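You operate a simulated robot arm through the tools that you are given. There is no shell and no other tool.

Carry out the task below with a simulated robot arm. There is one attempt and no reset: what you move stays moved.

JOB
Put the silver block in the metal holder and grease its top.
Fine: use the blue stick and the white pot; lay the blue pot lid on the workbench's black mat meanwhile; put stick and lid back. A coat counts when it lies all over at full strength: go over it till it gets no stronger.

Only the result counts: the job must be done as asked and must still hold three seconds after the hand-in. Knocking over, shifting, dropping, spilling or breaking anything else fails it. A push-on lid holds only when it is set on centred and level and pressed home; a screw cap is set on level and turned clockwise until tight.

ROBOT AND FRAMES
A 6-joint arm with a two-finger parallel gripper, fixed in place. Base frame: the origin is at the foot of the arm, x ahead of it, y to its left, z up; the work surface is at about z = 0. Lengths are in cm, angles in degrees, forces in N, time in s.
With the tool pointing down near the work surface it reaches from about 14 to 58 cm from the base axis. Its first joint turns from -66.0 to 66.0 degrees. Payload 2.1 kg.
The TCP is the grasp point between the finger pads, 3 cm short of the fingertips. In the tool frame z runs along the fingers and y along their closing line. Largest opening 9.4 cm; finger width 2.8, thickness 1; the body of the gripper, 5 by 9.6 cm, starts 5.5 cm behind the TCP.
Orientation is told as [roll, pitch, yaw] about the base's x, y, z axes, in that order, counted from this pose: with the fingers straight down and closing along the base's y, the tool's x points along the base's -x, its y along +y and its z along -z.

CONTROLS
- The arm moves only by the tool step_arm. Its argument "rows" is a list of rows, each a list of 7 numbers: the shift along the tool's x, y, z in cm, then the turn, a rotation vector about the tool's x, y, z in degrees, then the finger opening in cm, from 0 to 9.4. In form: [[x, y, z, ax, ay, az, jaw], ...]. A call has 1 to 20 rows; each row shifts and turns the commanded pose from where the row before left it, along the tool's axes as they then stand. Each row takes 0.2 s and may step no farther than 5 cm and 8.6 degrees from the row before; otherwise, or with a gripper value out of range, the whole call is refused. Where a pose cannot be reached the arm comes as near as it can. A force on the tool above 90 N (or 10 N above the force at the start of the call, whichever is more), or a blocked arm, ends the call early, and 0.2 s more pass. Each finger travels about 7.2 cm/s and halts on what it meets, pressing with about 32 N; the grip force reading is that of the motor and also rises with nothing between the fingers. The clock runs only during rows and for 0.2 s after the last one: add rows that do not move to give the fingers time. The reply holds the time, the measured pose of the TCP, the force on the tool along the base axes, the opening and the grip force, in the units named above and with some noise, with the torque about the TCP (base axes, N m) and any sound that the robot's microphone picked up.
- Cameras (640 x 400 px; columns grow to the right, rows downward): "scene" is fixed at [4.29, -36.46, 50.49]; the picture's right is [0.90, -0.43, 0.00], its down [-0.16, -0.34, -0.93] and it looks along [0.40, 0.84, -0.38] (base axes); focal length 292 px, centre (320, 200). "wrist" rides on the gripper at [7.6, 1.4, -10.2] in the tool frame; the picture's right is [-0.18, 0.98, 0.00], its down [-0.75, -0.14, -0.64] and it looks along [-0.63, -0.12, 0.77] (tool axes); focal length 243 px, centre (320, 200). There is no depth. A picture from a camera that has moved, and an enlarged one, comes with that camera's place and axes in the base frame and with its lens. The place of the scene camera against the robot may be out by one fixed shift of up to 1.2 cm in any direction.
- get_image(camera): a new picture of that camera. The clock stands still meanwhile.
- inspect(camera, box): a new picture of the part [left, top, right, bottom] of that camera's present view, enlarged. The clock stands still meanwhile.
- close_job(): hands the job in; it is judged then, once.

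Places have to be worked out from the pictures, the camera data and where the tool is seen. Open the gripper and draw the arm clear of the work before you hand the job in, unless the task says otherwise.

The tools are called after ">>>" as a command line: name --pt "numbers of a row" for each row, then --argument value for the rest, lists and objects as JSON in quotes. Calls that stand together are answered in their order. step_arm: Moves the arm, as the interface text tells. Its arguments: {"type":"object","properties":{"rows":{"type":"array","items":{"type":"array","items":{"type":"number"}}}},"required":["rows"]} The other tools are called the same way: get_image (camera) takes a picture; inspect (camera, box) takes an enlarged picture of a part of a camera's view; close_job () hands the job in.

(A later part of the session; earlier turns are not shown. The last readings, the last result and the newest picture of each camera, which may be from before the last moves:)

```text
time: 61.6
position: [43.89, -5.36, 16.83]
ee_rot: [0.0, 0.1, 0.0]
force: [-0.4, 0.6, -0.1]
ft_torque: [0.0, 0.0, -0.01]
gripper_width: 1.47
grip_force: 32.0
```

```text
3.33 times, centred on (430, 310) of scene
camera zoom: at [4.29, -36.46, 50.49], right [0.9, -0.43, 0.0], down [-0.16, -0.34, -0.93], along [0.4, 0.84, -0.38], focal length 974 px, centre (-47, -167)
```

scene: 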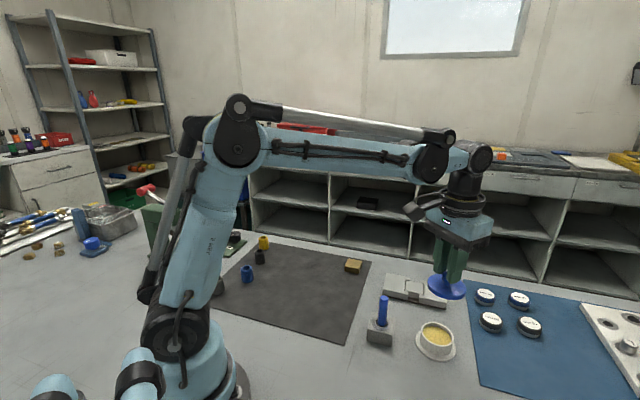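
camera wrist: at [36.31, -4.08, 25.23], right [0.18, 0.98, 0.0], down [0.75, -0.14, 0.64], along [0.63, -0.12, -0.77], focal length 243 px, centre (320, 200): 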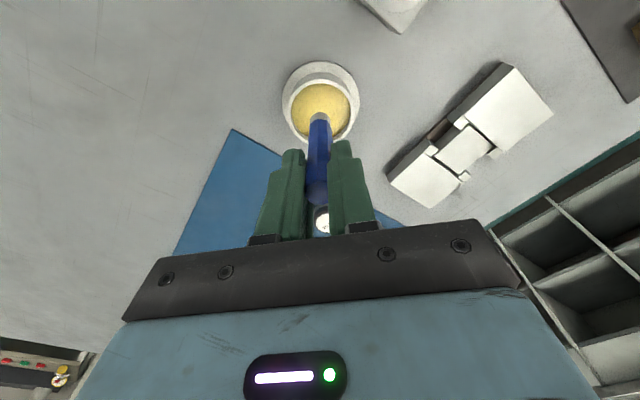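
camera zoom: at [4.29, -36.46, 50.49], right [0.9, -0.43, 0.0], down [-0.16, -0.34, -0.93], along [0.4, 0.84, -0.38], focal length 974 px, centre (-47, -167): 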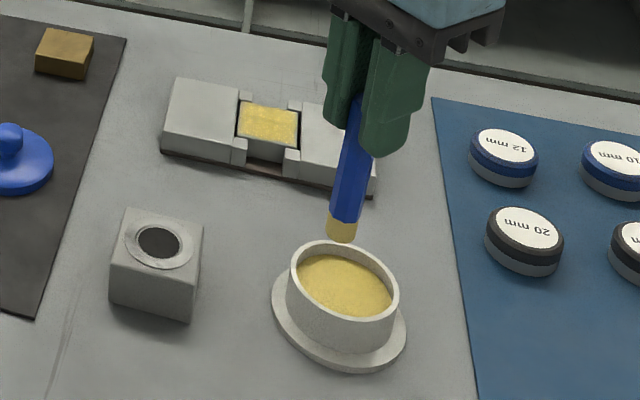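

The wrist view shows the stick has slid about 1.1 cm down in the grip; it did so on the way to the block, which explains the early contact. It is still held over 2.5 cm of pad. I'll dip again carefully, expecting grease contact near TCP z ≈ 12.7.

>>> step_arm --pt "0 0 1.2 0 0 0 1.0" --pt "0 0 1.2 0 0 0 1.0" --pt "0 0 1.0 0 0 0 1.0" --pt "0 0 0.3 0 0 0 1.0" --pt "0 0 0.2 0 0 0 1.0" --pt "0 0 0 0 0 0 1.0"

>>> inspect --camera "scene" --box '[400, 290, 480, 370]'

>>> inspect --camera "wrist" --box '[260, 60, 380, 170]'

```text
time: 63.0
position: [43.96, -5.45, 12.9]
ee_rot: [-0.1, 0.1, 0.0]
force: [0.6, -0.1, 0.6]
ft_torque: [-0.02, -0.01, 0.01]
gripper_width: 1.51
grip_force: 31.7
```

```text
5.00 times, centred on (440, 330) of scene
camera zoom: at [4.29, -36.46, 50.49], right [0.9, -0.43, 0.0], down [-0.16, -0.34, -0.93], along [0.4, 0.84, -0.38], focal length 1461 px, centre (-280, -450)
```

zoom: 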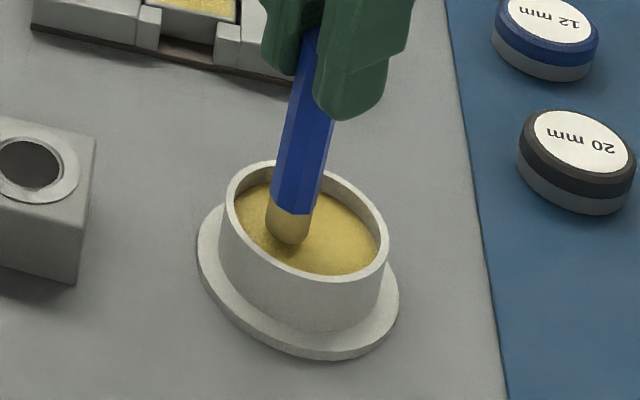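

```text
3.64 times, centred on (320, 115) of wrist
camera zoom: at [36.36, -3.91, 23.23], right [0.18, 0.98, 0.0], down [0.75, -0.14, 0.64], along [0.63, -0.12, -0.77], focal length 882 px, centre (320, 509)
```

zoom: 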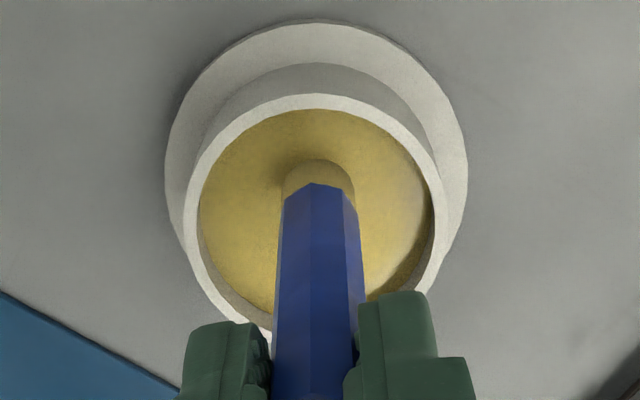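

The tip is just above the grease at TCP z ≈ 12.9. I'll go down 0.3 cm more in small steps.

>>> step_arm --pt "0 0 0.15 0 0 0 1.0" --pt "0 0 0.15 0 0 0 1.0" --pt "0 0 0 0 0 0 1.0"

>>> inspect --camera "scene" --box '[400, 290, 480, 370]'

```text
time: 63.8
position: [43.99, -5.42, 12.61]
ee_rot: [0.0, -0.1, -0.1]
force: [-1.2, -0.5, -1.4]
ft_torque: [0.0, 0.01, 0.0]
gripper_width: 1.52
grip_force: 32.0
```

```text
5.00 times, centred on (440, 330) of scene
camera zoom: at [4.29, -36.46, 50.49], right [0.9, -0.43, 0.0], down [-0.16, -0.34, -0.93], along [0.4, 0.84, -0.38], focal length 1461 px, centre (-280, -450)
```

zoom: 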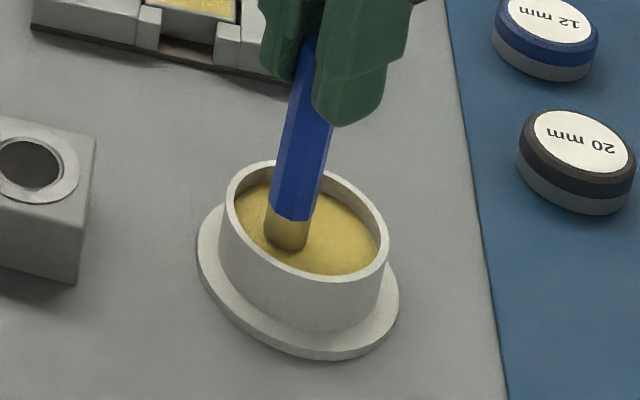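

The tip has gone a deeper yellow. I'll go down another 0.15 cm to be sure it is immersed, then lift.

>>> step_arm --pt "0 0 0.1 0 0 0 1.0" --pt "0 0 0.05 0 0 0 1.0" --pt "0 0 0 0 0 0 1.0"

>>> step_arm --pt "0 0 -0.5 0 0 0 1.0" --pt "0 0 -1.0 0 0 0 1.0" --pt "0 0 -1.5 0 0 0 1.0" --pt "0 0 -1.5 0 0 0 1.0" --pt "0 0 0 0 0 0 1.0"

>>> inspect --camera "scene" --box '[380, 250, 480, 370]'

>>> inspect --camera "wrist" --box '[240, 40, 400, 210]'

```text
time: 64.6
position: [44.02, -5.42, 12.42]
ee_rot: [0.0, 0.0, 0.0]
force: [-1.4, 0.0, 8.9]
ft_torque: [0.2, 0.03, 0.03]
gripper_width: 1.52
grip_force: 32.2
```

```text
time: 65.8
position: [43.88, -5.5, 17.04]
ee_rot: [0.0, 0.1, 0.0]
force: [0.7, 0.3, -0.9]
ft_torque: [-0.02, -0.01, 0.01]
gripper_width: 1.5
grip_force: 31.8
```

```text
3.33 times, centred on (430, 310) of scene
camera zoom: at [4.29, -36.46, 50.49], right [0.9, -0.43, 0.0], down [-0.16, -0.34, -0.93], along [0.4, 0.84, -0.38], focal length 974 px, centre (-47, -167)
```

zoom: 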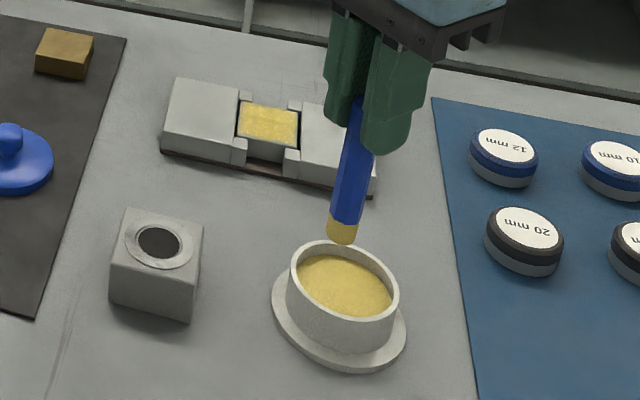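

```text
2.35 times, centred on (320, 125) of wrist
camera zoom: at [36.35, -3.91, 27.3], right [0.18, 0.98, 0.0], down [0.75, -0.14, 0.64], along [0.63, -0.12, -0.77], focal length 571 px, centre (320, 376)
```

zoom: 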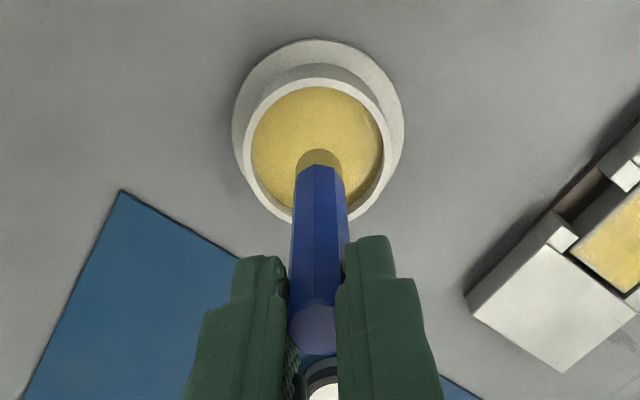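

The tip is reloaded. I'll go back slowly over the block's near corner and lower in steps, checking for contact.

>>> step_arm --pt "-0.6325 1.759 0 0 0 0 1.0" --pt "-0.6325 1.759 0 0 0 0 1.0" --pt "-0.6325 1.759 0 0 0 0 1.0" --pt "-0.6325 1.759 0 0 0 0 1.0" --pt "-0.6325 1.759 0 0 0 0 1.0" --pt "-0.6325 1.759 0 0 0 0 1.0" --pt "-0.6325 1.758 0 0 0 0 1.0" --pt "-0.6325 1.758 0 0 0 0 1.0" --pt "0 0 1.5 0 0 0 1.0" --pt "0 0 1.5 0 0 0 1.0" --pt "0 0 1.0 0 0 0 1.0" --pt "0 0 0.35 0 0 0 1.0" --pt "0 0 0 0 0 0 1.0"

>>> inspect --camera "scene" --box '[380, 250, 460, 320]'

>>> inspect --camera "wrist" --box '[240, 60, 400, 190]'

```text
time: 68.6
position: [48.98, 8.62, 12.62]
ee_rot: [0.0, 0.0, -0.1]
force: [0.5, -0.3, 5.7]
ft_torque: [0.18, -0.05, 0.03]
gripper_width: 1.51
grip_force: 32.0
```

```text
5.71 times, centred on (420, 285) of scene
camera zoom: at [4.28, -36.46, 50.49], right [0.9, -0.43, 0.0], down [-0.16, -0.34, -0.93], along [0.4, 0.84, -0.38], focal length 1670 px, centre (-251, -286)
```

zoom: 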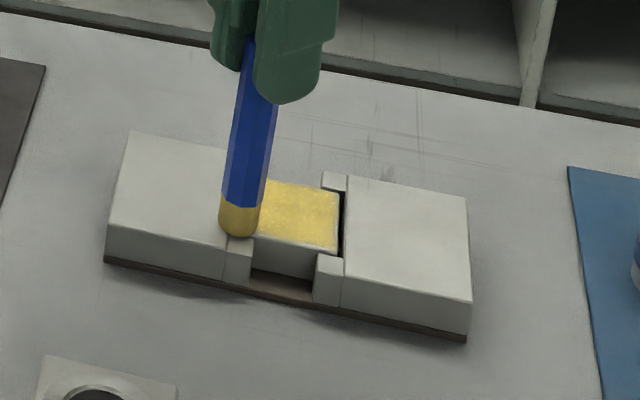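

```text
3.08 times, centred on (320, 125) of wrist
camera zoom: at [41.42, 10.15, 22.94], right [0.18, 0.98, 0.0], down [0.75, -0.14, 0.64], along [0.63, -0.12, -0.77], focal length 746 px, centre (320, 431)
```

zoom: 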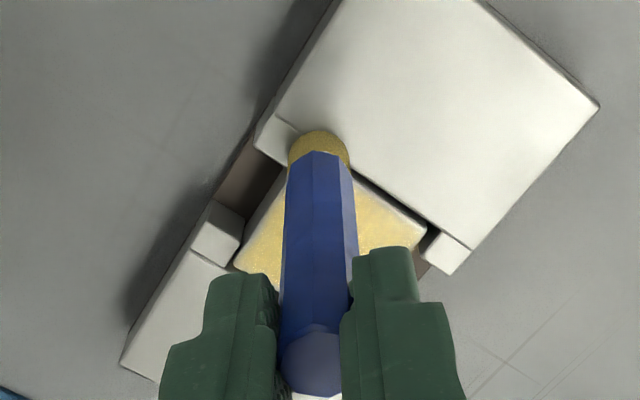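

Contact already at TCP z 12.6 with 5.7 N; the stick keeps creeping down in the grip while it hangs free, so I'll keep free-air time short. I'll start the pass with a slight move inward and check the contact force.

>>> step_arm --pt "-0.141 0 0 0 0 0 1.0" --pt "-0.754 0.754 0 0 0 0 1.0" --pt "-0.754 0.754 0 0 0 0 1.0" --pt "-0.754 0.754 0 0 0 0 1.0" --pt "-0.566 -0.566 0 0 0 0 1.0" --pt "0.754 -0.754 0 0 0 0 1.0" --pt "0.754 -0.754 0 0 0 0 1.0" --pt "0 0 0 0 0 0 1.0"

>>> inspect --camera "scene" --box '[380, 250, 460, 320]'

>>> inspect --camera "wrist" --box '[240, 60, 400, 190]'

```text
time: 70.4
position: [50.46, 8.81, 12.61]
ee_rot: [0.0, 0.0, 0.1]
force: [0.1, 1.1, 0.8]
ft_torque: [0.07, -0.01, 0.01]
gripper_width: 1.52
grip_force: 31.5
```

```text
5.71 times, centred on (420, 285) of scene
camera zoom: at [4.29, -36.46, 50.49], right [0.9, -0.43, 0.0], down [-0.16, -0.34, -0.93], along [0.4, 0.84, -0.38], focal length 1670 px, centre (-251, -286)
```

zoom: 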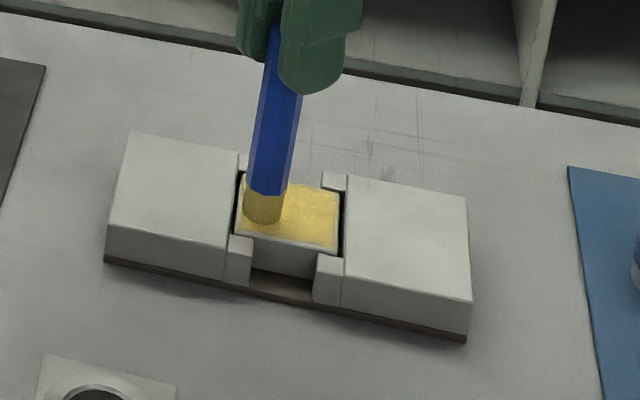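

```text
3.08 times, centred on (320, 125) of wrist
camera zoom: at [42.88, 10.3, 22.88], right [0.18, 0.98, 0.0], down [0.75, -0.14, 0.64], along [0.63, -0.12, -0.77], focal length 746 px, centre (320, 431)
```

zoom: 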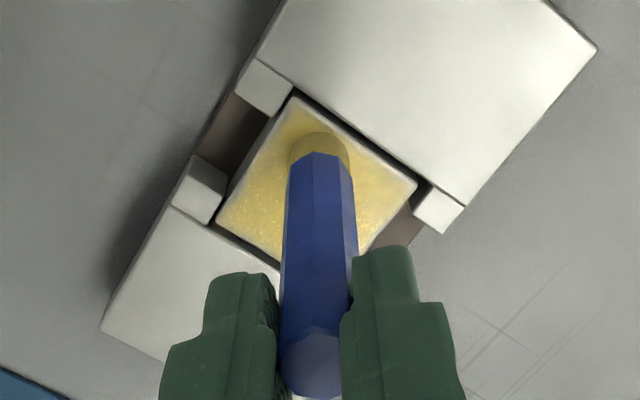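

Contact is light and the coat is building. I'll lower 0.04 cm and continue the remaining lines.

>>> step_arm --pt "0.754 -0.754 0.04 0 0 0 1.0" --pt "-0.566 -0.566 0 0 0 0 1.0" --pt "-0.754 0.754 0 0 0 0 1.0" --pt "-0.754 0.754 0 0 0 0 1.0" --pt "-0.754 0.754 0 0 0 0 1.0" --pt "-0.566 -0.566 0 0 0 0 1.0" --pt "0.754 -0.754 0 0 0 0 1.0" --pt "0.754 -0.754 0 0 0 0 1.0" --pt "0.754 -0.754 0 0 0 0 1.0" --pt "-0.566 -0.566 0 0 0 0 1.0" --pt "-0.754 0.754 0 0 0 0 1.0" --pt "-0.754 0.754 0 0 0 0 1.0" --pt "-0.754 0.754 0 0 0 0 1.0" --pt "0 0 0 0 0 0 1.0"

>>> inspect --camera "scene" --box '[380, 250, 460, 320]'

>>> inspect --camera "wrist" --box '[240, 60, 400, 190]'

```text
time: 73.4
position: [53.76, 8.67, 12.65]
ee_rot: [0.1, 0.0, 0.0]
force: [0.2, 0.1, 0.7]
ft_torque: [-0.06, 0.0, 0.02]
gripper_width: 1.51
grip_force: 31.8
```

```text
5.71 times, centred on (420, 285) of scene
camera zoom: at [4.29, -36.46, 50.49], right [0.9, -0.43, 0.0], down [-0.16, -0.34, -0.93], along [0.4, 0.84, -0.38], focal length 1670 px, centre (-251, -286)
```

zoom: 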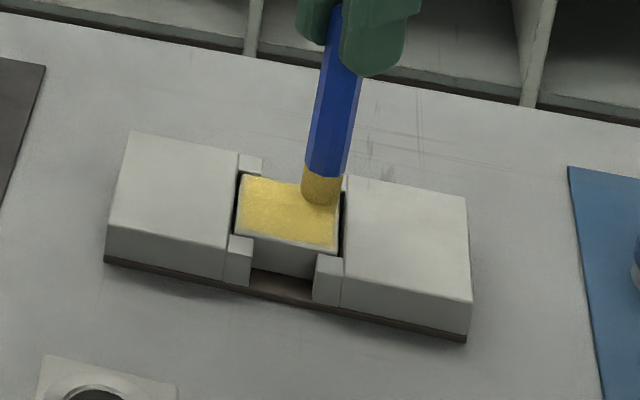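

```text
3.08 times, centred on (320, 125) of wrist
camera zoom: at [46.1, 10.17, 22.91], right [0.18, 0.98, 0.0], down [0.75, -0.14, 0.64], along [0.63, -0.12, -0.77], focal length 746 px, centre (320, 431)
```

zoom: 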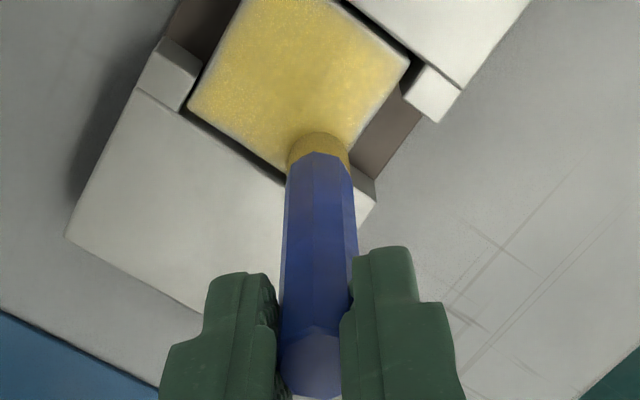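

The coat is stronger, with slightly paler edges. I'll run the tip once around the perimeter, nearer to the edges.

>>> step_arm --pt "-0.212 0 0 0 0 0 1.0" --pt "0.825 0.825 0 0 0 0 1.0" --pt "0.825 0.825 0 0 0 0 1.0" --pt "0.825 0.825 0 0 0 0 1.0" --pt "0.825 -0.825 0 0 0 0 1.0" --pt "0.825 -0.825 0 0 0 0 1.0" --pt "0.825 -0.825 0 0 0 0 1.0" --pt "-0.825 -0.825 0 0 0 0 1.0" --pt "-0.825 -0.825 0 0 0 0 1.0" --pt "-0.825 -0.825 0 0 0 0 1.0" --pt "-0.825 0.825 0 0 0 0 1.0" --pt "-0.825 0.825 0 0 0 0 1.0" --pt "-0.825 0.825 0 0 0 0 1.0" --pt "0 0 0 0 0 0 1.0"

>>> inspect --camera "scene" --box '[390, 260, 450, 310]'

>>> inspect --camera "wrist" --box '[240, 40, 400, 170]'

```text
time: 76.4
position: [53.92, 8.62, 12.65]
ee_rot: [0.0, 0.0, 0.0]
force: [-0.2, 0.0, -0.6]
ft_torque: [0.01, 0.01, -0.04]
gripper_width: 1.49
grip_force: 32.3
```

```text
8.00 times, centred on (420, 285) of scene
camera zoom: at [4.29, -36.46, 50.49], right [0.9, -0.43, 0.0], down [-0.16, -0.34, -0.93], along [0.4, 0.84, -0.38], focal length 2338 px, centre (-480, -480)
```

zoom: 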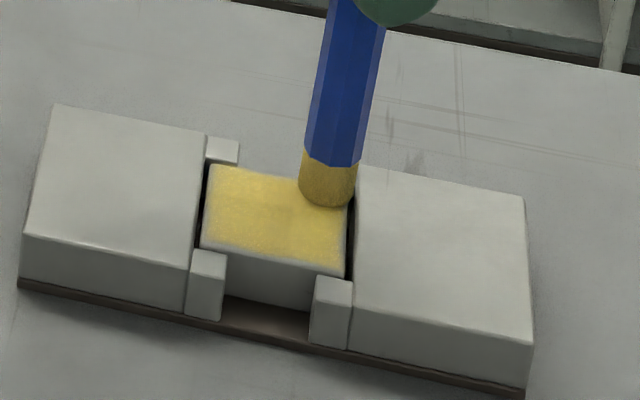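

```text
3.08 times, centred on (320, 105) of wrist
camera zoom: at [46.29, 10.12, 22.9], right [0.18, 0.98, 0.0], down [0.75, -0.14, 0.64], along [0.63, -0.12, -0.77], focal length 746 px, centre (320, 492)
```

zoom: 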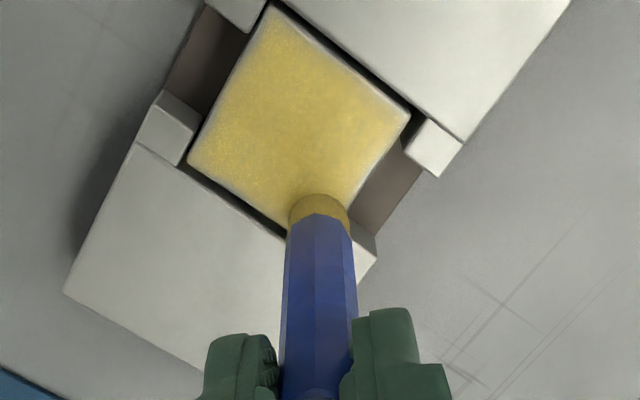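

The near edges are well covered and the far-side edge (away from the robot) is a bit paler. I'll add a line 0.2 cm farther out there and then refill the interior, a touch lower.

>>> step_arm --pt "-0.141 0.141 0.05 0 0 0 1.0" --pt "0.825 0.825 0 0 0 0 1.0" --pt "0.825 0.825 0 0 0 0 1.0" --pt "0.825 0.825 0 0 0 0 1.0" --pt "0.53 -0.53 0 0 0 0 1.0" --pt "-0.825 -0.825 0 0 0 0 1.0" --pt "-0.825 -0.825 0 0 0 0 1.0" --pt "-0.825 -0.825 0 0 0 0 1.0" --pt "0.566 -0.566 0 0 0 0 1.0" --pt "0.825 0.825 0 0 0 0 1.0" --pt "0.825 0.825 0 0 0 0 1.0" --pt "0.825 0.825 0 0 0 0 1.0" --pt "0.566 -0.566 0 0 0 0 1.0" --pt "-0.825 -0.825 0 0 0 0 1.0" --pt "-0.825 -0.825 0 0 0 0 1.0" --pt "-0.825 -0.825 0 0 0 0 1.0" --pt "0.566 -0.566 0 0 0 0 1.0" --pt "0.825 0.825 0 0 0 0 1.0" --pt "0.825 0.825 0 0 0 0 1.0" --pt "0.825 0.825 0 0 0 0 1.0"

>>> inspect --camera "scene" --box '[390, 260, 450, 310]'

>>> inspect --camera "wrist" --box '[240, 60, 400, 190]'

```text
time: 80.6
position: [49.44, 9.03, 12.48]
ee_rot: [0.1, -0.1, 0.0]
force: [-0.4, 1.0, 0.2]
ft_torque: [-0.01, -0.01, 0.01]
gripper_width: 1.49
grip_force: 32.4
```

```text
8.00 times, centred on (420, 285) of scene
camera zoom: at [4.29, -36.46, 50.49], right [0.9, -0.43, 0.0], down [-0.16, -0.34, -0.93], along [0.4, 0.84, -0.38], focal length 2338 px, centre (-480, -480)
```

zoom: 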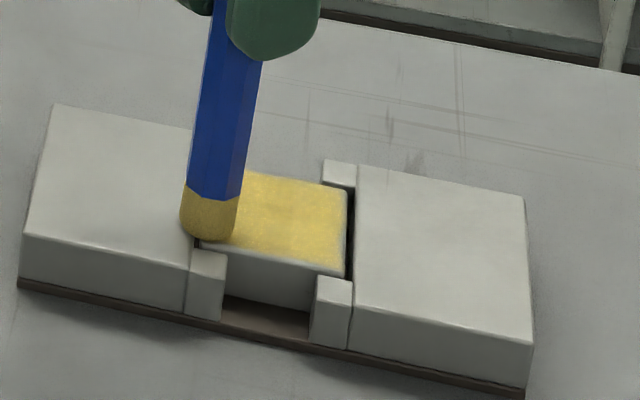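

```text
3.08 times, centred on (320, 125) of wrist
camera zoom: at [41.75, 10.49, 22.81], right [0.18, 0.98, 0.0], down [0.75, -0.14, 0.64], along [0.63, -0.12, -0.77], focal length 746 px, centre (320, 431)
```

zoom: 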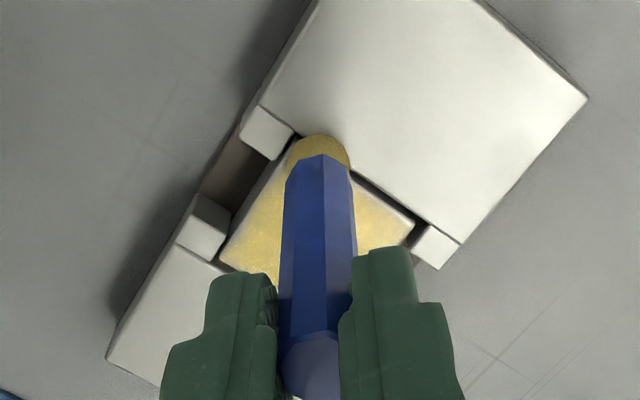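

I'll lift the stick a little and look closely at the whole coat for evenness.

>>> step_arm --pt "0 0 -1.5 0 0 0 1.0" --pt "1.2 0 -1.5 0 0 0 1.0" --pt "1.2 0 0 0 0 0 1.0"

>>> inspect --camera "scene" --box '[400, 265, 440, 300]'

>>> inspect --camera "wrist" --box '[280, 80, 400, 190]'

>>> inspect --camera "scene" --box '[380, 240, 480, 360]'

```text
time: 81.4
position: [47.01, 8.88, 15.44]
ee_rot: [-0.1, -0.1, 0.0]
force: [-0.9, 0.5, -1.2]
ft_torque: [0.0, 0.02, -0.01]
gripper_width: 1.49
grip_force: 32.2
```

```text
11.43 times, centred on (420, 282) of scene
camera zoom: at [4.29, -36.46, 50.49], right [0.9, -0.43, 0.0], down [-0.16, -0.34, -0.93], along [0.4, 0.84, -0.38], focal length 3339 px, centre (-823, -743)
```

zoom: 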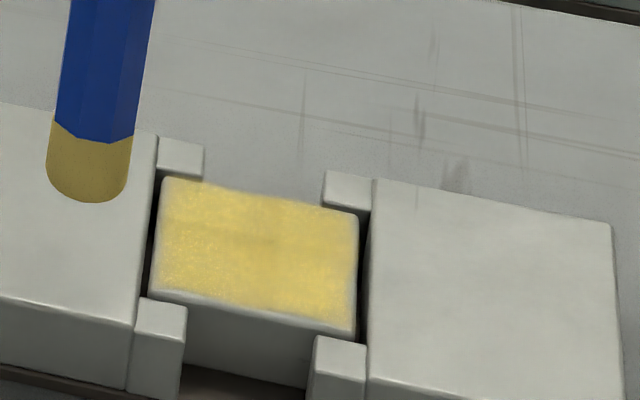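

```text
3.64 times, centred on (340, 135) of wrist
camera zoom: at [39.35, 10.49, 25.86], right [0.18, 0.98, 0.0], down [0.75, -0.14, 0.64], along [0.63, -0.12, -0.77], focal length 882 px, centre (247, 436)
```

zoom: 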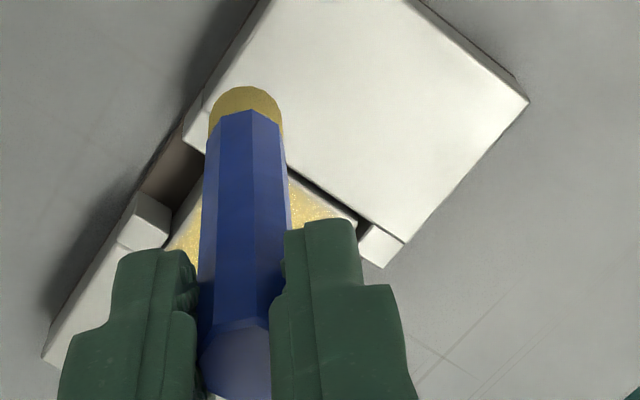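

```text
3.33 times, centred on (430, 300) of scene
camera zoom: at [4.29, -36.46, 50.49], right [0.9, -0.43, 0.0], down [-0.16, -0.34, -0.93], along [0.4, 0.84, -0.38], focal length 974 px, centre (-47, -133)
```

zoom: 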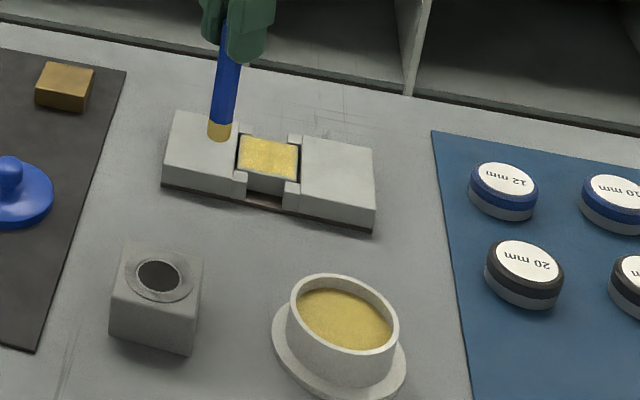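

The coat is good in the middle, but the near (lower) and right-hand edges in the scene view are still paler, so the outer strip needs more. I'll set the tip back down inside the corner and feel for contact.

>>> step_arm --pt "-1.2 -0.2 0 0 0 0 1.0" --pt "-1.17 -0.19 1.2 0 0 0 1.0" --pt "0 0 1.4 0 0 0 1.0" --pt "0 0 0.2 0 0 0 1.0" --pt "0 0 0 0 0 0 1.0"

>>> inspect --camera "scene" --box '[390, 250, 440, 300]'

```text
time: 82.6
position: [49.36, 8.51, 12.81]
ee_rot: [0.1, -0.1, 0.0]
force: [-0.5, -0.4, -0.3]
ft_torque: [0.02, -0.02, 0.02]
gripper_width: 1.47
grip_force: 32.1
```

```text
8.00 times, centred on (415, 275) of scene
camera zoom: at [4.29, -36.46, 50.49], right [0.9, -0.43, 0.0], down [-0.16, -0.34, -0.93], along [0.4, 0.84, -0.38], focal length 2338 px, centre (-440, -400)
```

zoom: 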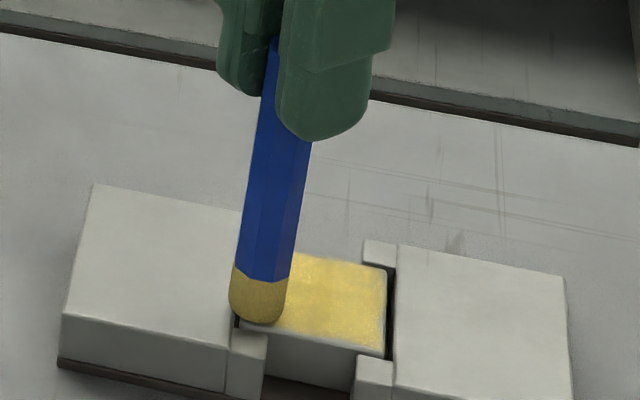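

No contact yet at 12.7. I'll lower in small steps to find it.

>>> step_arm --pt "0 0 0.1 0 0 0 1.0" --pt "0 0 0.06 0 0 0 1.0" --pt "0 0 0 0 0 0 1.0"

```text
time: 83.4
position: [49.36, 8.53, 12.57]
ee_rot: [0.0, 0.0, 0.0]
force: [0.2, 0.2, -0.8]
ft_torque: [-0.01, 0.0, 0.01]
gripper_width: 1.45
grip_force: 32.0
```

Still no force; a little lower again.

>>> step_arm --pt "0 0 0.06 0 0 0 1.0" --pt "0 0 0.06 0 0 0 1.0" --pt "0 0 0 0 0 0 1.0"

>>> inspect --camera "scene" --box '[390, 250, 440, 300]'

```text
time: 84.2
position: [49.27, 8.49, 12.34]
ee_rot: [0.0, 0.0, 0.1]
force: [1.1, 0.9, 5.8]
ft_torque: [-0.01, -0.06, 0.01]
gripper_width: 1.47
grip_force: 32.4
```

```text
8.00 times, centred on (415, 275) of scene
camera zoom: at [4.28, -36.46, 50.49], right [0.9, -0.43, 0.0], down [-0.16, -0.34, -0.93], along [0.4, 0.84, -0.38], focal length 2338 px, centre (-440, -400)
```

zoom: 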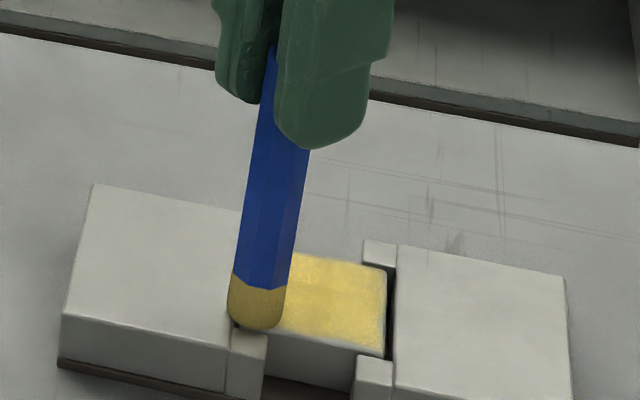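

Contact with about 6 N at commanded z 12.43. Now I'll run a full perimeter at about ±1.9 cm at this height.

>>> step_arm --pt "0.318 -0.318 0 0 0 0 1.0" --pt "-0.801 -0.801 0 0 0 0 1.0" --pt "-0.801 -0.801 0 0 0 0 1.0" --pt "-0.801 -0.801 0 0 0 0 1.0" --pt "-0.681 0.681 0 0 0 0 1.0" --pt "-0.681 0.681 0 0 0 0 1.0" --pt "-0.681 0.681 0 0 0 0 1.0" --pt "-0.681 0.681 0 0 0 0 1.0" --pt "0 0 0 0 0 0 1.0"

>>> inspect --camera "scene" --box '[400, 260, 450, 305]'

>>> inspect --camera "wrist" --box '[240, 40, 400, 170]'

```text
time: 86.2
position: [54.21, 8.48, 12.4]
ee_rot: [0.1, 0.0, 0.0]
force: [1.0, -1.3, 2.7]
ft_torque: [-0.16, -0.08, 0.0]
gripper_width: 1.46
grip_force: 31.6
```

```text
8.89 times, centred on (425, 282) of scene
camera zoom: at [4.29, -36.46, 50.49], right [0.9, -0.43, 0.0], down [-0.16, -0.34, -0.93], along [0.4, 0.84, -0.38], focal length 2597 px, centre (-613, -533)
```

zoom: 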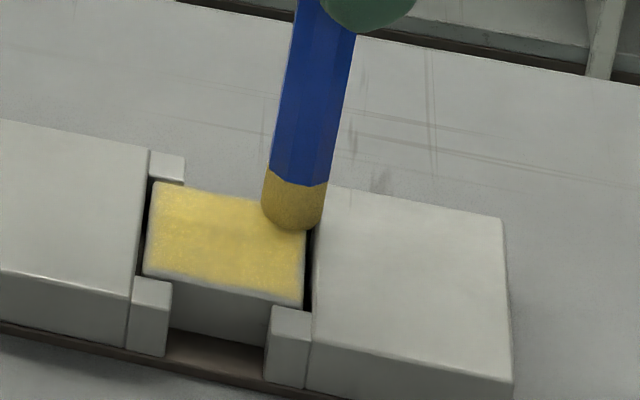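

```text
3.08 times, centred on (320, 105) of wrist
camera zoom: at [46.52, 10.04, 22.79], right [0.18, 0.98, 0.0], down [0.75, -0.14, 0.64], along [0.63, -0.12, -0.77], focal length 746 px, centre (320, 492)
```

zoom: 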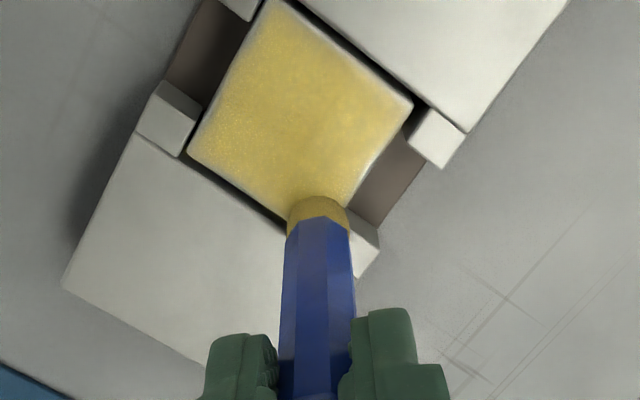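

The near and right edges look fuller now and no wall catches. I'll finish the perimeter on the far and left sides and refill the interior.

>>> step_arm --pt "0.672 0.672 0 0 0 0 1.0" --pt "0.672 0.672 0 0 0 0 1.0" --pt "0.672 0.672 0 0 0 0 1.0" --pt "0.672 0.672 0 0 0 0 1.0" --pt "0.672 -0.672 0 0 0 0 1.0" --pt "0.672 -0.672 0 0 0 0 1.0" --pt "0.672 -0.672 0 0 0 0 1.0" --pt "0.672 -0.672 0 0 0 0 1.0" --pt "-0.672 -0.672 0 0 0 0 1.0" --pt "-0.672 -0.672 0 0 0 0 1.0" --pt "-0.672 -0.672 0 0 0 0 1.0" --pt "-0.672 -0.672 0 0 0 0 1.0" --pt "0 0 0 0 0 0 1.0"

>>> inspect --camera "scene" --box '[400, 260, 450, 305]'

>>> inspect --camera "wrist" --box '[240, 40, 400, 170]'

```text
time: 89.0
position: [51.36, 5.94, 12.42]
ee_rot: [-0.1, 0.0, 0.0]
force: [-3.2, 1.2, 11.3]
ft_torque: [0.22, 0.24, -0.01]
gripper_width: 1.44
grip_force: 32.0
```

```text
8.89 times, centred on (425, 282) of scene
camera zoom: at [4.28, -36.46, 50.49], right [0.9, -0.43, 0.0], down [-0.16, -0.34, -0.93], along [0.4, 0.84, -0.38], focal length 2597 px, centre (-613, -533)
```

zoom: 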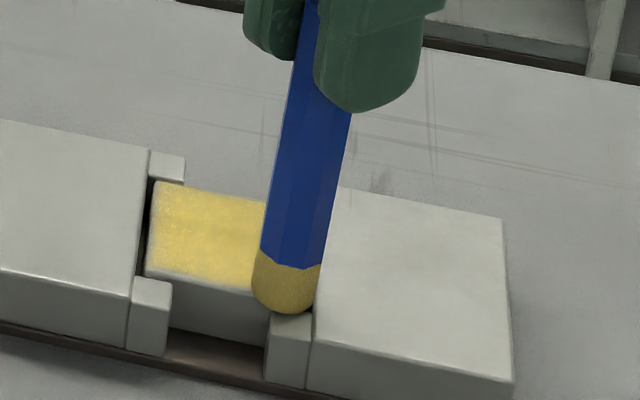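

```text
3.08 times, centred on (320, 105) of wrist
camera zoom: at [43.82, 7.41, 22.75], right [0.18, 0.98, 0.0], down [0.75, -0.14, 0.64], along [0.63, -0.12, -0.77], focal length 746 px, centre (320, 492)
```

zoom: 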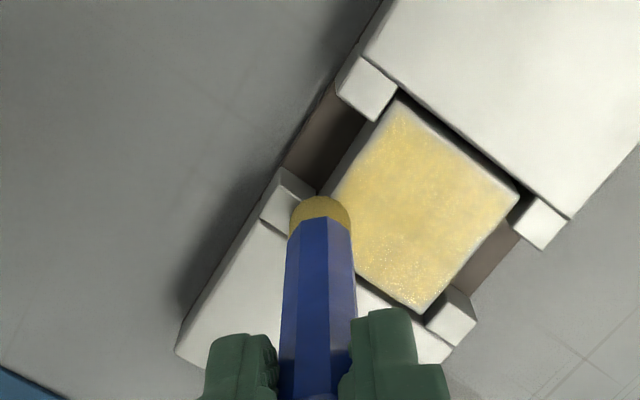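

The tip now rides at the corner with about 11 N, slightly on the prong. I'll move inward and run a dense raster over the whole face at this height.

>>> step_arm --pt "-0.247 0.389 0 0 0 0 1.0" --pt "0.849 0.849 0 0 0 0 1.0" --pt "0.849 0.849 0 0 0 0 1.0" --pt "0.849 0.849 0 0 0 0 1.0" --pt "-0.424 0.424 0 0 0 0 1.0" --pt "-0.849 -0.849 0 0 0 0 1.0" --pt "-0.849 -0.849 0 0 0 0 1.0" --pt "-0.849 -0.849 0 0 0 0 1.0" --pt "-0.424 0.424 0 0 0 0 1.0" --pt "0.849 0.849 0 0 0 0 1.0" --pt "0.849 0.849 0 0 0 0 1.0" --pt "0.849 0.849 0 0 0 0 1.0" --pt "0 0 0 0 0 0 1.0"

>>> step_arm --pt "-0.424 0.424 0 0 0 0 1.0" --pt "-0.849 -0.849 0 0 0 0 1.0" --pt "-0.849 -0.849 0 0 0 0 1.0" --pt "-0.849 -0.849 0 0 0 0 1.0" --pt "-0.424 0.424 0 0 0 0 1.0" --pt "0.849 0.849 0 0 0 0 1.0" --pt "0.849 0.849 0 0 0 0 1.0" --pt "0.849 0.849 0 0 0 0 1.0" --pt "-0.424 0.424 0 0 0 0 1.0" --pt "-0.849 -0.849 0 0 0 0 1.0" --pt "-0.849 -0.849 0 0 0 0 1.0" --pt "-0.849 -0.849 0 0 0 0 1.0" --pt "0 0 0 0 0 0 1.0"

>>> inspect --camera "scene" --box '[400, 265, 440, 300]'

>>> inspect --camera "wrist" --box '[240, 40, 400, 170]'

```text
time: 91.8
position: [49.93, 9.58, 12.42]
ee_rot: [0.1, 0.0, 0.0]
force: [3.4, -2.9, 11.8]
ft_torque: [-0.26, -0.39, -0.03]
gripper_width: 1.47
grip_force: 32.2
```

```text
time: 94.6
position: [53.83, 8.5, 12.5]
ee_rot: [0.0, 0.0, 0.0]
force: [0.0, 0.8, 1.2]
ft_torque: [-0.01, 0.0, 0.02]
gripper_width: 1.46
grip_force: 31.7
```

```text
11.43 times, centred on (420, 282) of scene
camera zoom: at [4.29, -36.46, 50.49], right [0.9, -0.43, 0.0], down [-0.16, -0.34, -0.93], along [0.4, 0.84, -0.38], focal length 3339 px, centre (-823, -743)
```

zoom: 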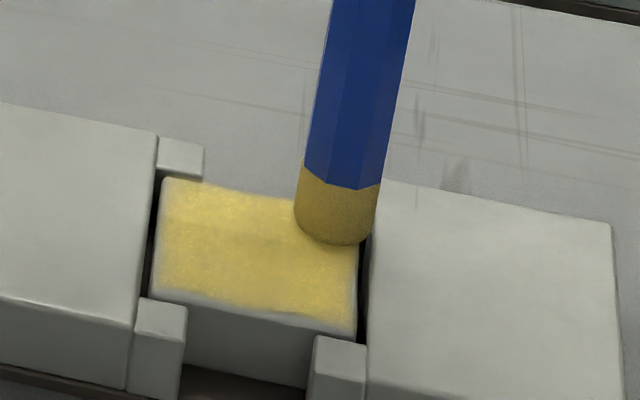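

```text
3.08 times, centred on (320, 105) of wrist
camera zoom: at [46.19, 9.9, 22.75], right [0.18, 0.98, 0.0], down [0.75, -0.14, 0.64], along [0.63, -0.12, -0.77], focal length 746 px, centre (320, 492)
```

zoom: 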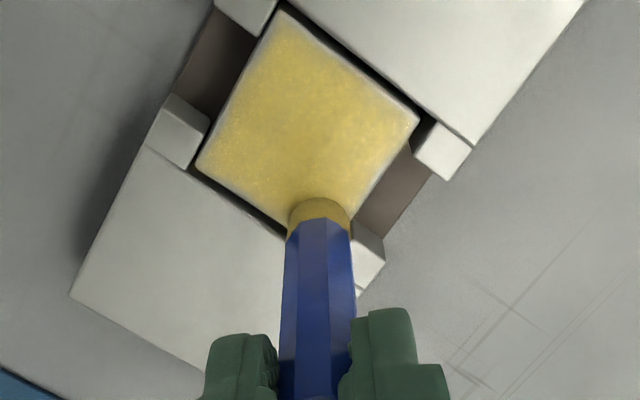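

The near edge (bottom in the scene view) and slightly the right edge remain paler; the tip seems offset about 0.2 cm from nominal toward the far/left side. I'll run extra lines shifted outward along the right and near edges.

>>> step_arm --pt "-0.141 -0.141 0 0 0 0 1.0" --pt "0.645 -0.645 0 0 0 0 1.0" --pt "0.645 -0.645 0 0 0 0 1.0" --pt "0.645 -0.645 0 0 0 0 1.0" --pt "0.645 -0.645 0 0 0 0 1.0" --pt "0.636 0.636 0 0 0 0 1.0" --pt "0.636 0.636 0 0 0 0 1.0" --pt "0.636 0.636 0 0 0 0 1.0" --pt "0.636 0.636 0 0 0 0 1.0" --pt "-0.636 -0.636 0 0 0 0 1.0" --pt "-0.636 -0.636 0 0 0 0 1.0" --pt "-0.636 -0.636 0 0 0 0 1.0" --pt "-0.636 -0.636 0 0 0 0 1.0" --pt "0 0 0 0 0 0 1.0"

>>> inspect --camera "scene" --box '[400, 265, 440, 300]'

>>> inspect --camera "wrist" --box '[280, 40, 440, 170]'

```text
time: 97.6
position: [51.29, 5.66, 12.44]
ee_rot: [0.0, 0.0, 0.0]
force: [-5.0, 2.4, 10.3]
ft_torque: [0.35, 0.58, 0.0]
gripper_width: 1.45
grip_force: 32.4
```

```text
11.43 times, centred on (420, 282) of scene
camera zoom: at [4.28, -36.46, 50.49], right [0.9, -0.43, 0.0], down [-0.16, -0.34, -0.93], along [0.4, 0.84, -0.38], focal length 3339 px, centre (-823, -743)
```

zoom: 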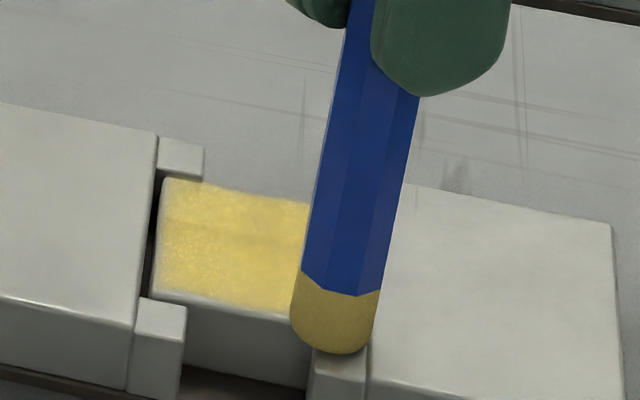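

```text
3.08 times, centred on (360, 105) of wrist
camera zoom: at [43.69, 7.2, 22.74], right [0.18, 0.98, 0.0], down [0.75, -0.14, 0.64], along [0.63, -0.12, -0.77], focal length 746 px, centre (197, 492)
```

zoom: 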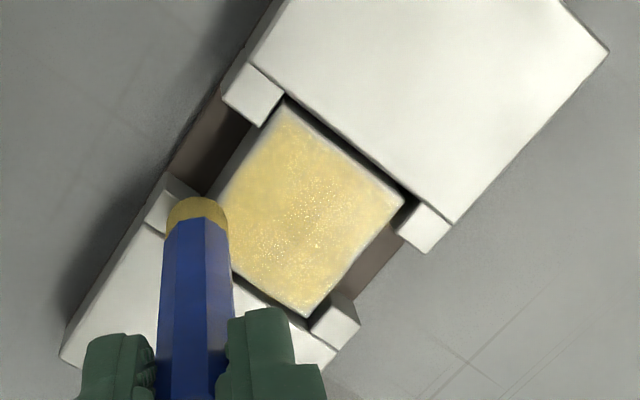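

The coat is close to even, with only the rounded edge showing lighter. The grip reading has settled at 1.45 cm, meaning the fingers now lie on the stick's flats, so it should slip less. I'll reload once more to see whether the coat still gets stronger.

>>> step_arm --pt "-0.1 0.2 -0.3 0 0 0 1.0" --pt "0 0 -2.0 0 0 0 1.0" --pt "0 0 -2.2 0 0 0 1.0" --pt "1.242 -1.89 0 0 0 0 1.0" --pt "1.242 -1.89 0 0 0 0 1.0" --pt "1.242 -1.89 0 0 0 0 1.0" --pt "1.242 -1.89 0 0 0 0 1.0" --pt "1.242 -1.89 0 0 0 0 1.0" --pt "1.242 -1.89 0 0 0 0 1.0" --pt "0 0 1.8 0 0 0 1.0" --pt "0 0 1.5 0 0 0 1.0" --pt "0 0 0 0 0 0 1.0"

>>> inspect --camera "scene" --box '[380, 260, 480, 370]'

>>> inspect --camera "wrist" --box '[240, 40, 400, 210]'

>>> inspect --camera "scene" --box '[400, 265, 440, 300]'

```text
time: 100.2
position: [43.98, -5.53, 13.73]
ee_rot: [0.0, 0.1, 0.0]
force: [0.0, -0.5, -0.2]
ft_torque: [-0.03, 0.0, -0.05]
gripper_width: 1.43
grip_force: 32.6
```

```text
3.64 times, centred on (430, 315) of scene
camera zoom: at [4.29, -36.46, 50.49], right [0.9, -0.43, 0.0], down [-0.16, -0.34, -0.93], along [0.4, 0.84, -0.38], focal length 1062 px, centre (-80, -218)
```

zoom: 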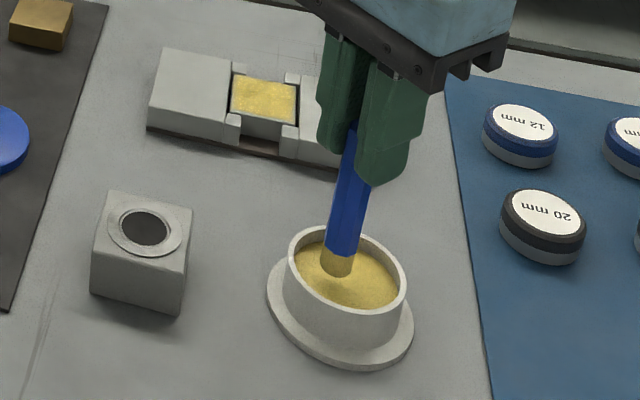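

```text
2.35 times, centred on (320, 125) of wrist
camera zoom: at [36.37, -3.98, 23.96], right [0.18, 0.98, 0.0], down [0.75, -0.14, 0.64], along [0.63, -0.12, -0.77], focal length 571 px, centre (320, 376)
```

zoom: 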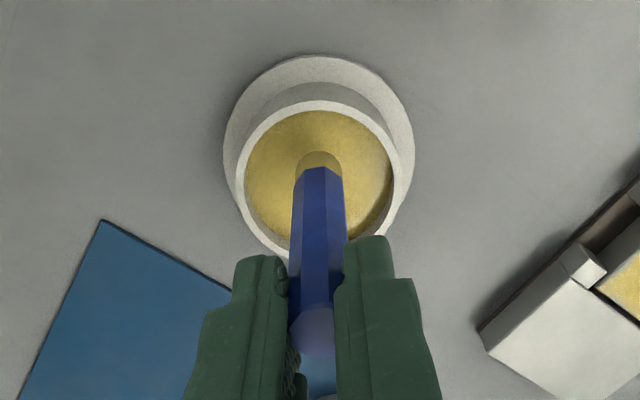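

```text
11.43 times, centred on (420, 282) of scene
camera zoom: at [4.29, -36.46, 50.49], right [0.9, -0.43, 0.0], down [-0.16, -0.34, -0.93], along [0.4, 0.84, -0.38], focal length 3339 px, centre (-823, -743)
```

zoom: 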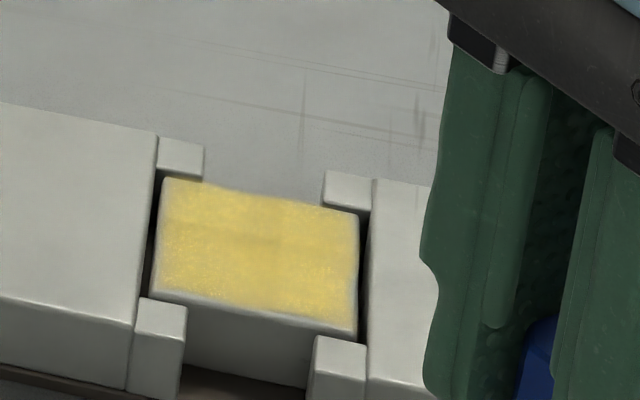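

The stick held well this time. The scene view shows a pale strip along the near edge, so the tip probably rode on the prongs there instead of touching the block. I'll dip again now, then paint with the tip kept clear of the walls and pressed properly.

>>> step_arm --pt "0 0 0.5 0 0 0 1.0" --pt "0 0 0.3 0 0 0 1.0" --pt "0 0 0.2 0 0 0 1.0" --pt "0 0 0.1 0 0 0 1.0" --pt "0 0 0 0 0 0 1.0"

>>> inspect --camera "scene" --box '[400, 290, 480, 370]'

```text
time: 101.4
position: [43.99, -5.38, 12.5]
ee_rot: [0.0, 0.1, 0.0]
force: [0.7, -0.2, -0.5]
ft_torque: [-0.03, -0.02, 0.0]
gripper_width: 1.44
grip_force: 32.3
```

```text
5.00 times, centred on (440, 330) of scene
camera zoom: at [4.29, -36.46, 50.49], right [0.9, -0.43, 0.0], down [-0.16, -0.34, -0.93], along [0.4, 0.84, -0.38], focal length 1461 px, centre (-280, -450)
```

zoom: 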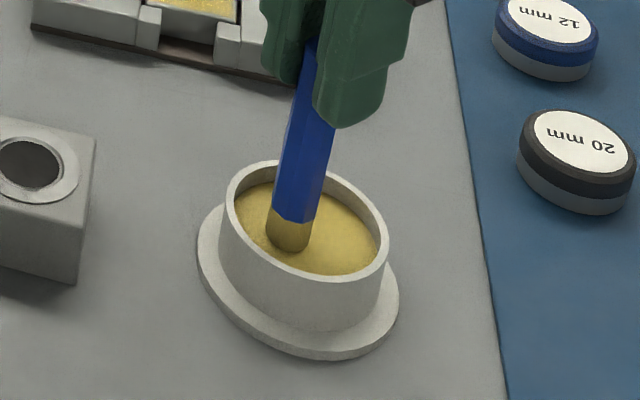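

No contact yet; I'll go down slightly further until I feel the grease.

>>> step_arm --pt "0 0 0.1 0 0 0 1.0" --pt "0 0 0.1 0 0 0 1.0" --pt "0 0 0 0 0 0 1.0"

```text
time: 102.2
position: [44.09, -5.57, 12.48]
ee_rot: [0.0, 0.0, -0.1]
force: [-1.5, 0.2, 30.7]
ft_torque: [0.06, 0.05, -0.01]
gripper_width: 1.45
grip_force: 32.5
```

The grease is firm at this depth (about 31 N), so I'll lift off and return to the block centre, shifting 0.2 cm for the tip offset I observed.

>>> step_arm --pt "0 0 -0.4 0 0 0 1.0" --pt "0 0 -1.8 0 0 0 1.0" --pt "0 0 -2.0 0 0 0 1.0" --pt "-0.95 1.741 0 0 0 0 1.0" --pt "-0.95 1.741 0 0 0 0 1.0" --pt "-0.95 1.741 0 0 0 0 1.0" --pt "-0.95 1.741 0 0 0 0 1.0" --pt "-0.95 1.741 0 0 0 0 1.0" --pt "-0.95 1.741 0 0 0 0 1.0" --pt "-0.95 1.742 0 0 0 0 1.0" --pt "-0.95 1.742 0 0 0 0 1.0" --pt "0 0 1.5 0 0 0 1.0" --pt "0 0 1.5 0 0 0 1.0" --pt "0 0 0.6 0 0 0 1.0" --pt "0 0 0 0 0 0 1.0"

>>> inspect --camera "scene" --box '[395, 250, 445, 300]'

>>> inspect --camera "wrist" --box '[240, 60, 400, 190]'

```text
time: 105.4
position: [51.68, 8.32, 12.91]
ee_rot: [0.0, 0.0, -0.1]
force: [0.0, 0.0, 0.2]
ft_torque: [-0.02, -0.01, 0.02]
gripper_width: 1.47
grip_force: 32.2
```

```text
8.00 times, centred on (420, 275) of scene
camera zoom: at [4.29, -36.46, 50.49], right [0.9, -0.43, 0.0], down [-0.16, -0.34, -0.93], along [0.4, 0.84, -0.38], focal length 2338 px, centre (-480, -400)
```

zoom: 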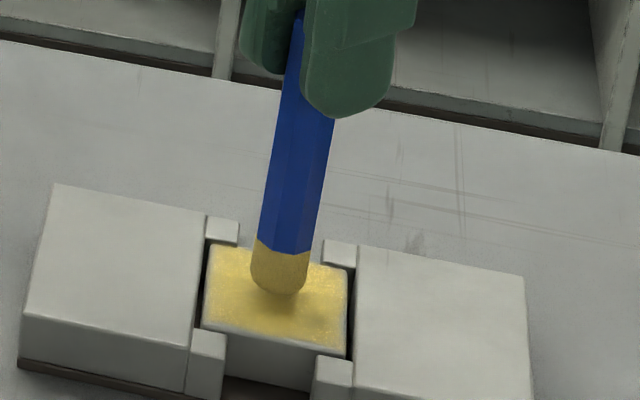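

```text
3.08 times, centred on (320, 125) of wrist
camera zoom: at [44.04, 9.96, 23.25], right [0.18, 0.98, 0.0], down [0.75, -0.14, 0.64], along [0.63, -0.12, -0.77], focal length 746 px, centre (320, 431)
```

zoom: 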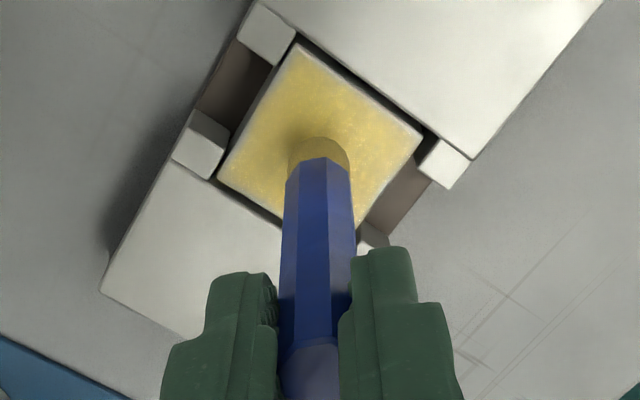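

The tip hovers just above the block centre. I'll lower in small steps to find contact.

>>> step_arm --pt "0 0 0.25 0 0 0 1.0" --pt "0 0 0.1 0 0 0 1.0" --pt "0 0 0 0 0 0 1.0"

>>> step_arm --pt "0 0 0.06 0 0 0 1.0" --pt "0 0 0.06 0 0 0 1.0" --pt "0 0 0 0 0 0 1.0"

```text
time: 106.2
position: [51.64, 8.38, 12.54]
ee_rot: [0.0, 0.0, 0.0]
force: [-0.2, -0.1, -1.4]
ft_torque: [0.04, 0.03, -0.02]
gripper_width: 1.46
grip_force: 31.9
```

```text
time: 107.0
position: [51.58, 8.44, 12.55]
ee_rot: [-0.1, -0.1, 0.1]
force: [0.1, -0.2, -0.1]
ft_torque: [0.02, 0.0, -0.03]
gripper_width: 1.46
grip_force: 31.5
```

No contact at 12.46 yet, so I continue down.

>>> step_arm --pt "0 0 0.06 0 0 0 1.0" --pt "0 0 0.06 0 0 0 1.0" --pt "0 0 0 0 0 0 1.0"

>>> step_arm --pt "0 0 0.05 0 0 0 1.0" --pt "0 0 0.05 0 0 0 1.0" --pt "0 0 0 0 0 0 1.0"

>>> inspect --camera "scene" --box '[395, 250, 445, 300]'

```text
time: 107.8
position: [51.69, 8.45, 12.39]
ee_rot: [0.0, 0.0, 0.0]
force: [-0.5, -0.1, -0.4]
ft_torque: [-0.02, -0.01, -0.03]
gripper_width: 1.46
grip_force: 31.9
```

```text
time: 108.6
position: [51.65, 8.37, 12.35]
ee_rot: [0.1, 0.0, 0.0]
force: [-0.6, 0.3, 16.0]
ft_torque: [0.01, 0.06, 0.0]
gripper_width: 1.48
grip_force: 31.8
```

```text
8.00 times, centred on (420, 275) of scene
camera zoom: at [4.28, -36.46, 50.49], right [0.9, -0.43, 0.0], down [-0.16, -0.34, -0.93], along [0.4, 0.84, -0.38], focal length 2338 px, centre (-480, -400)
```

zoom: 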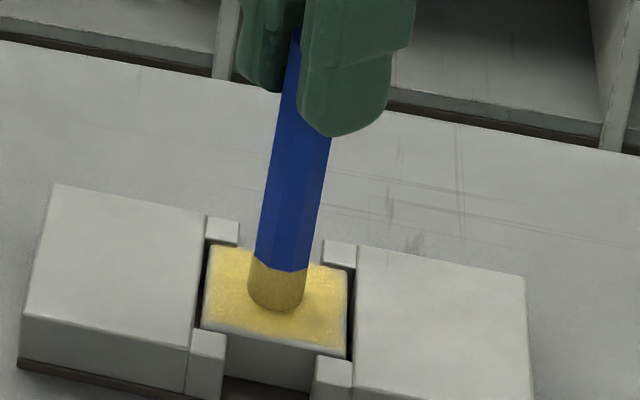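

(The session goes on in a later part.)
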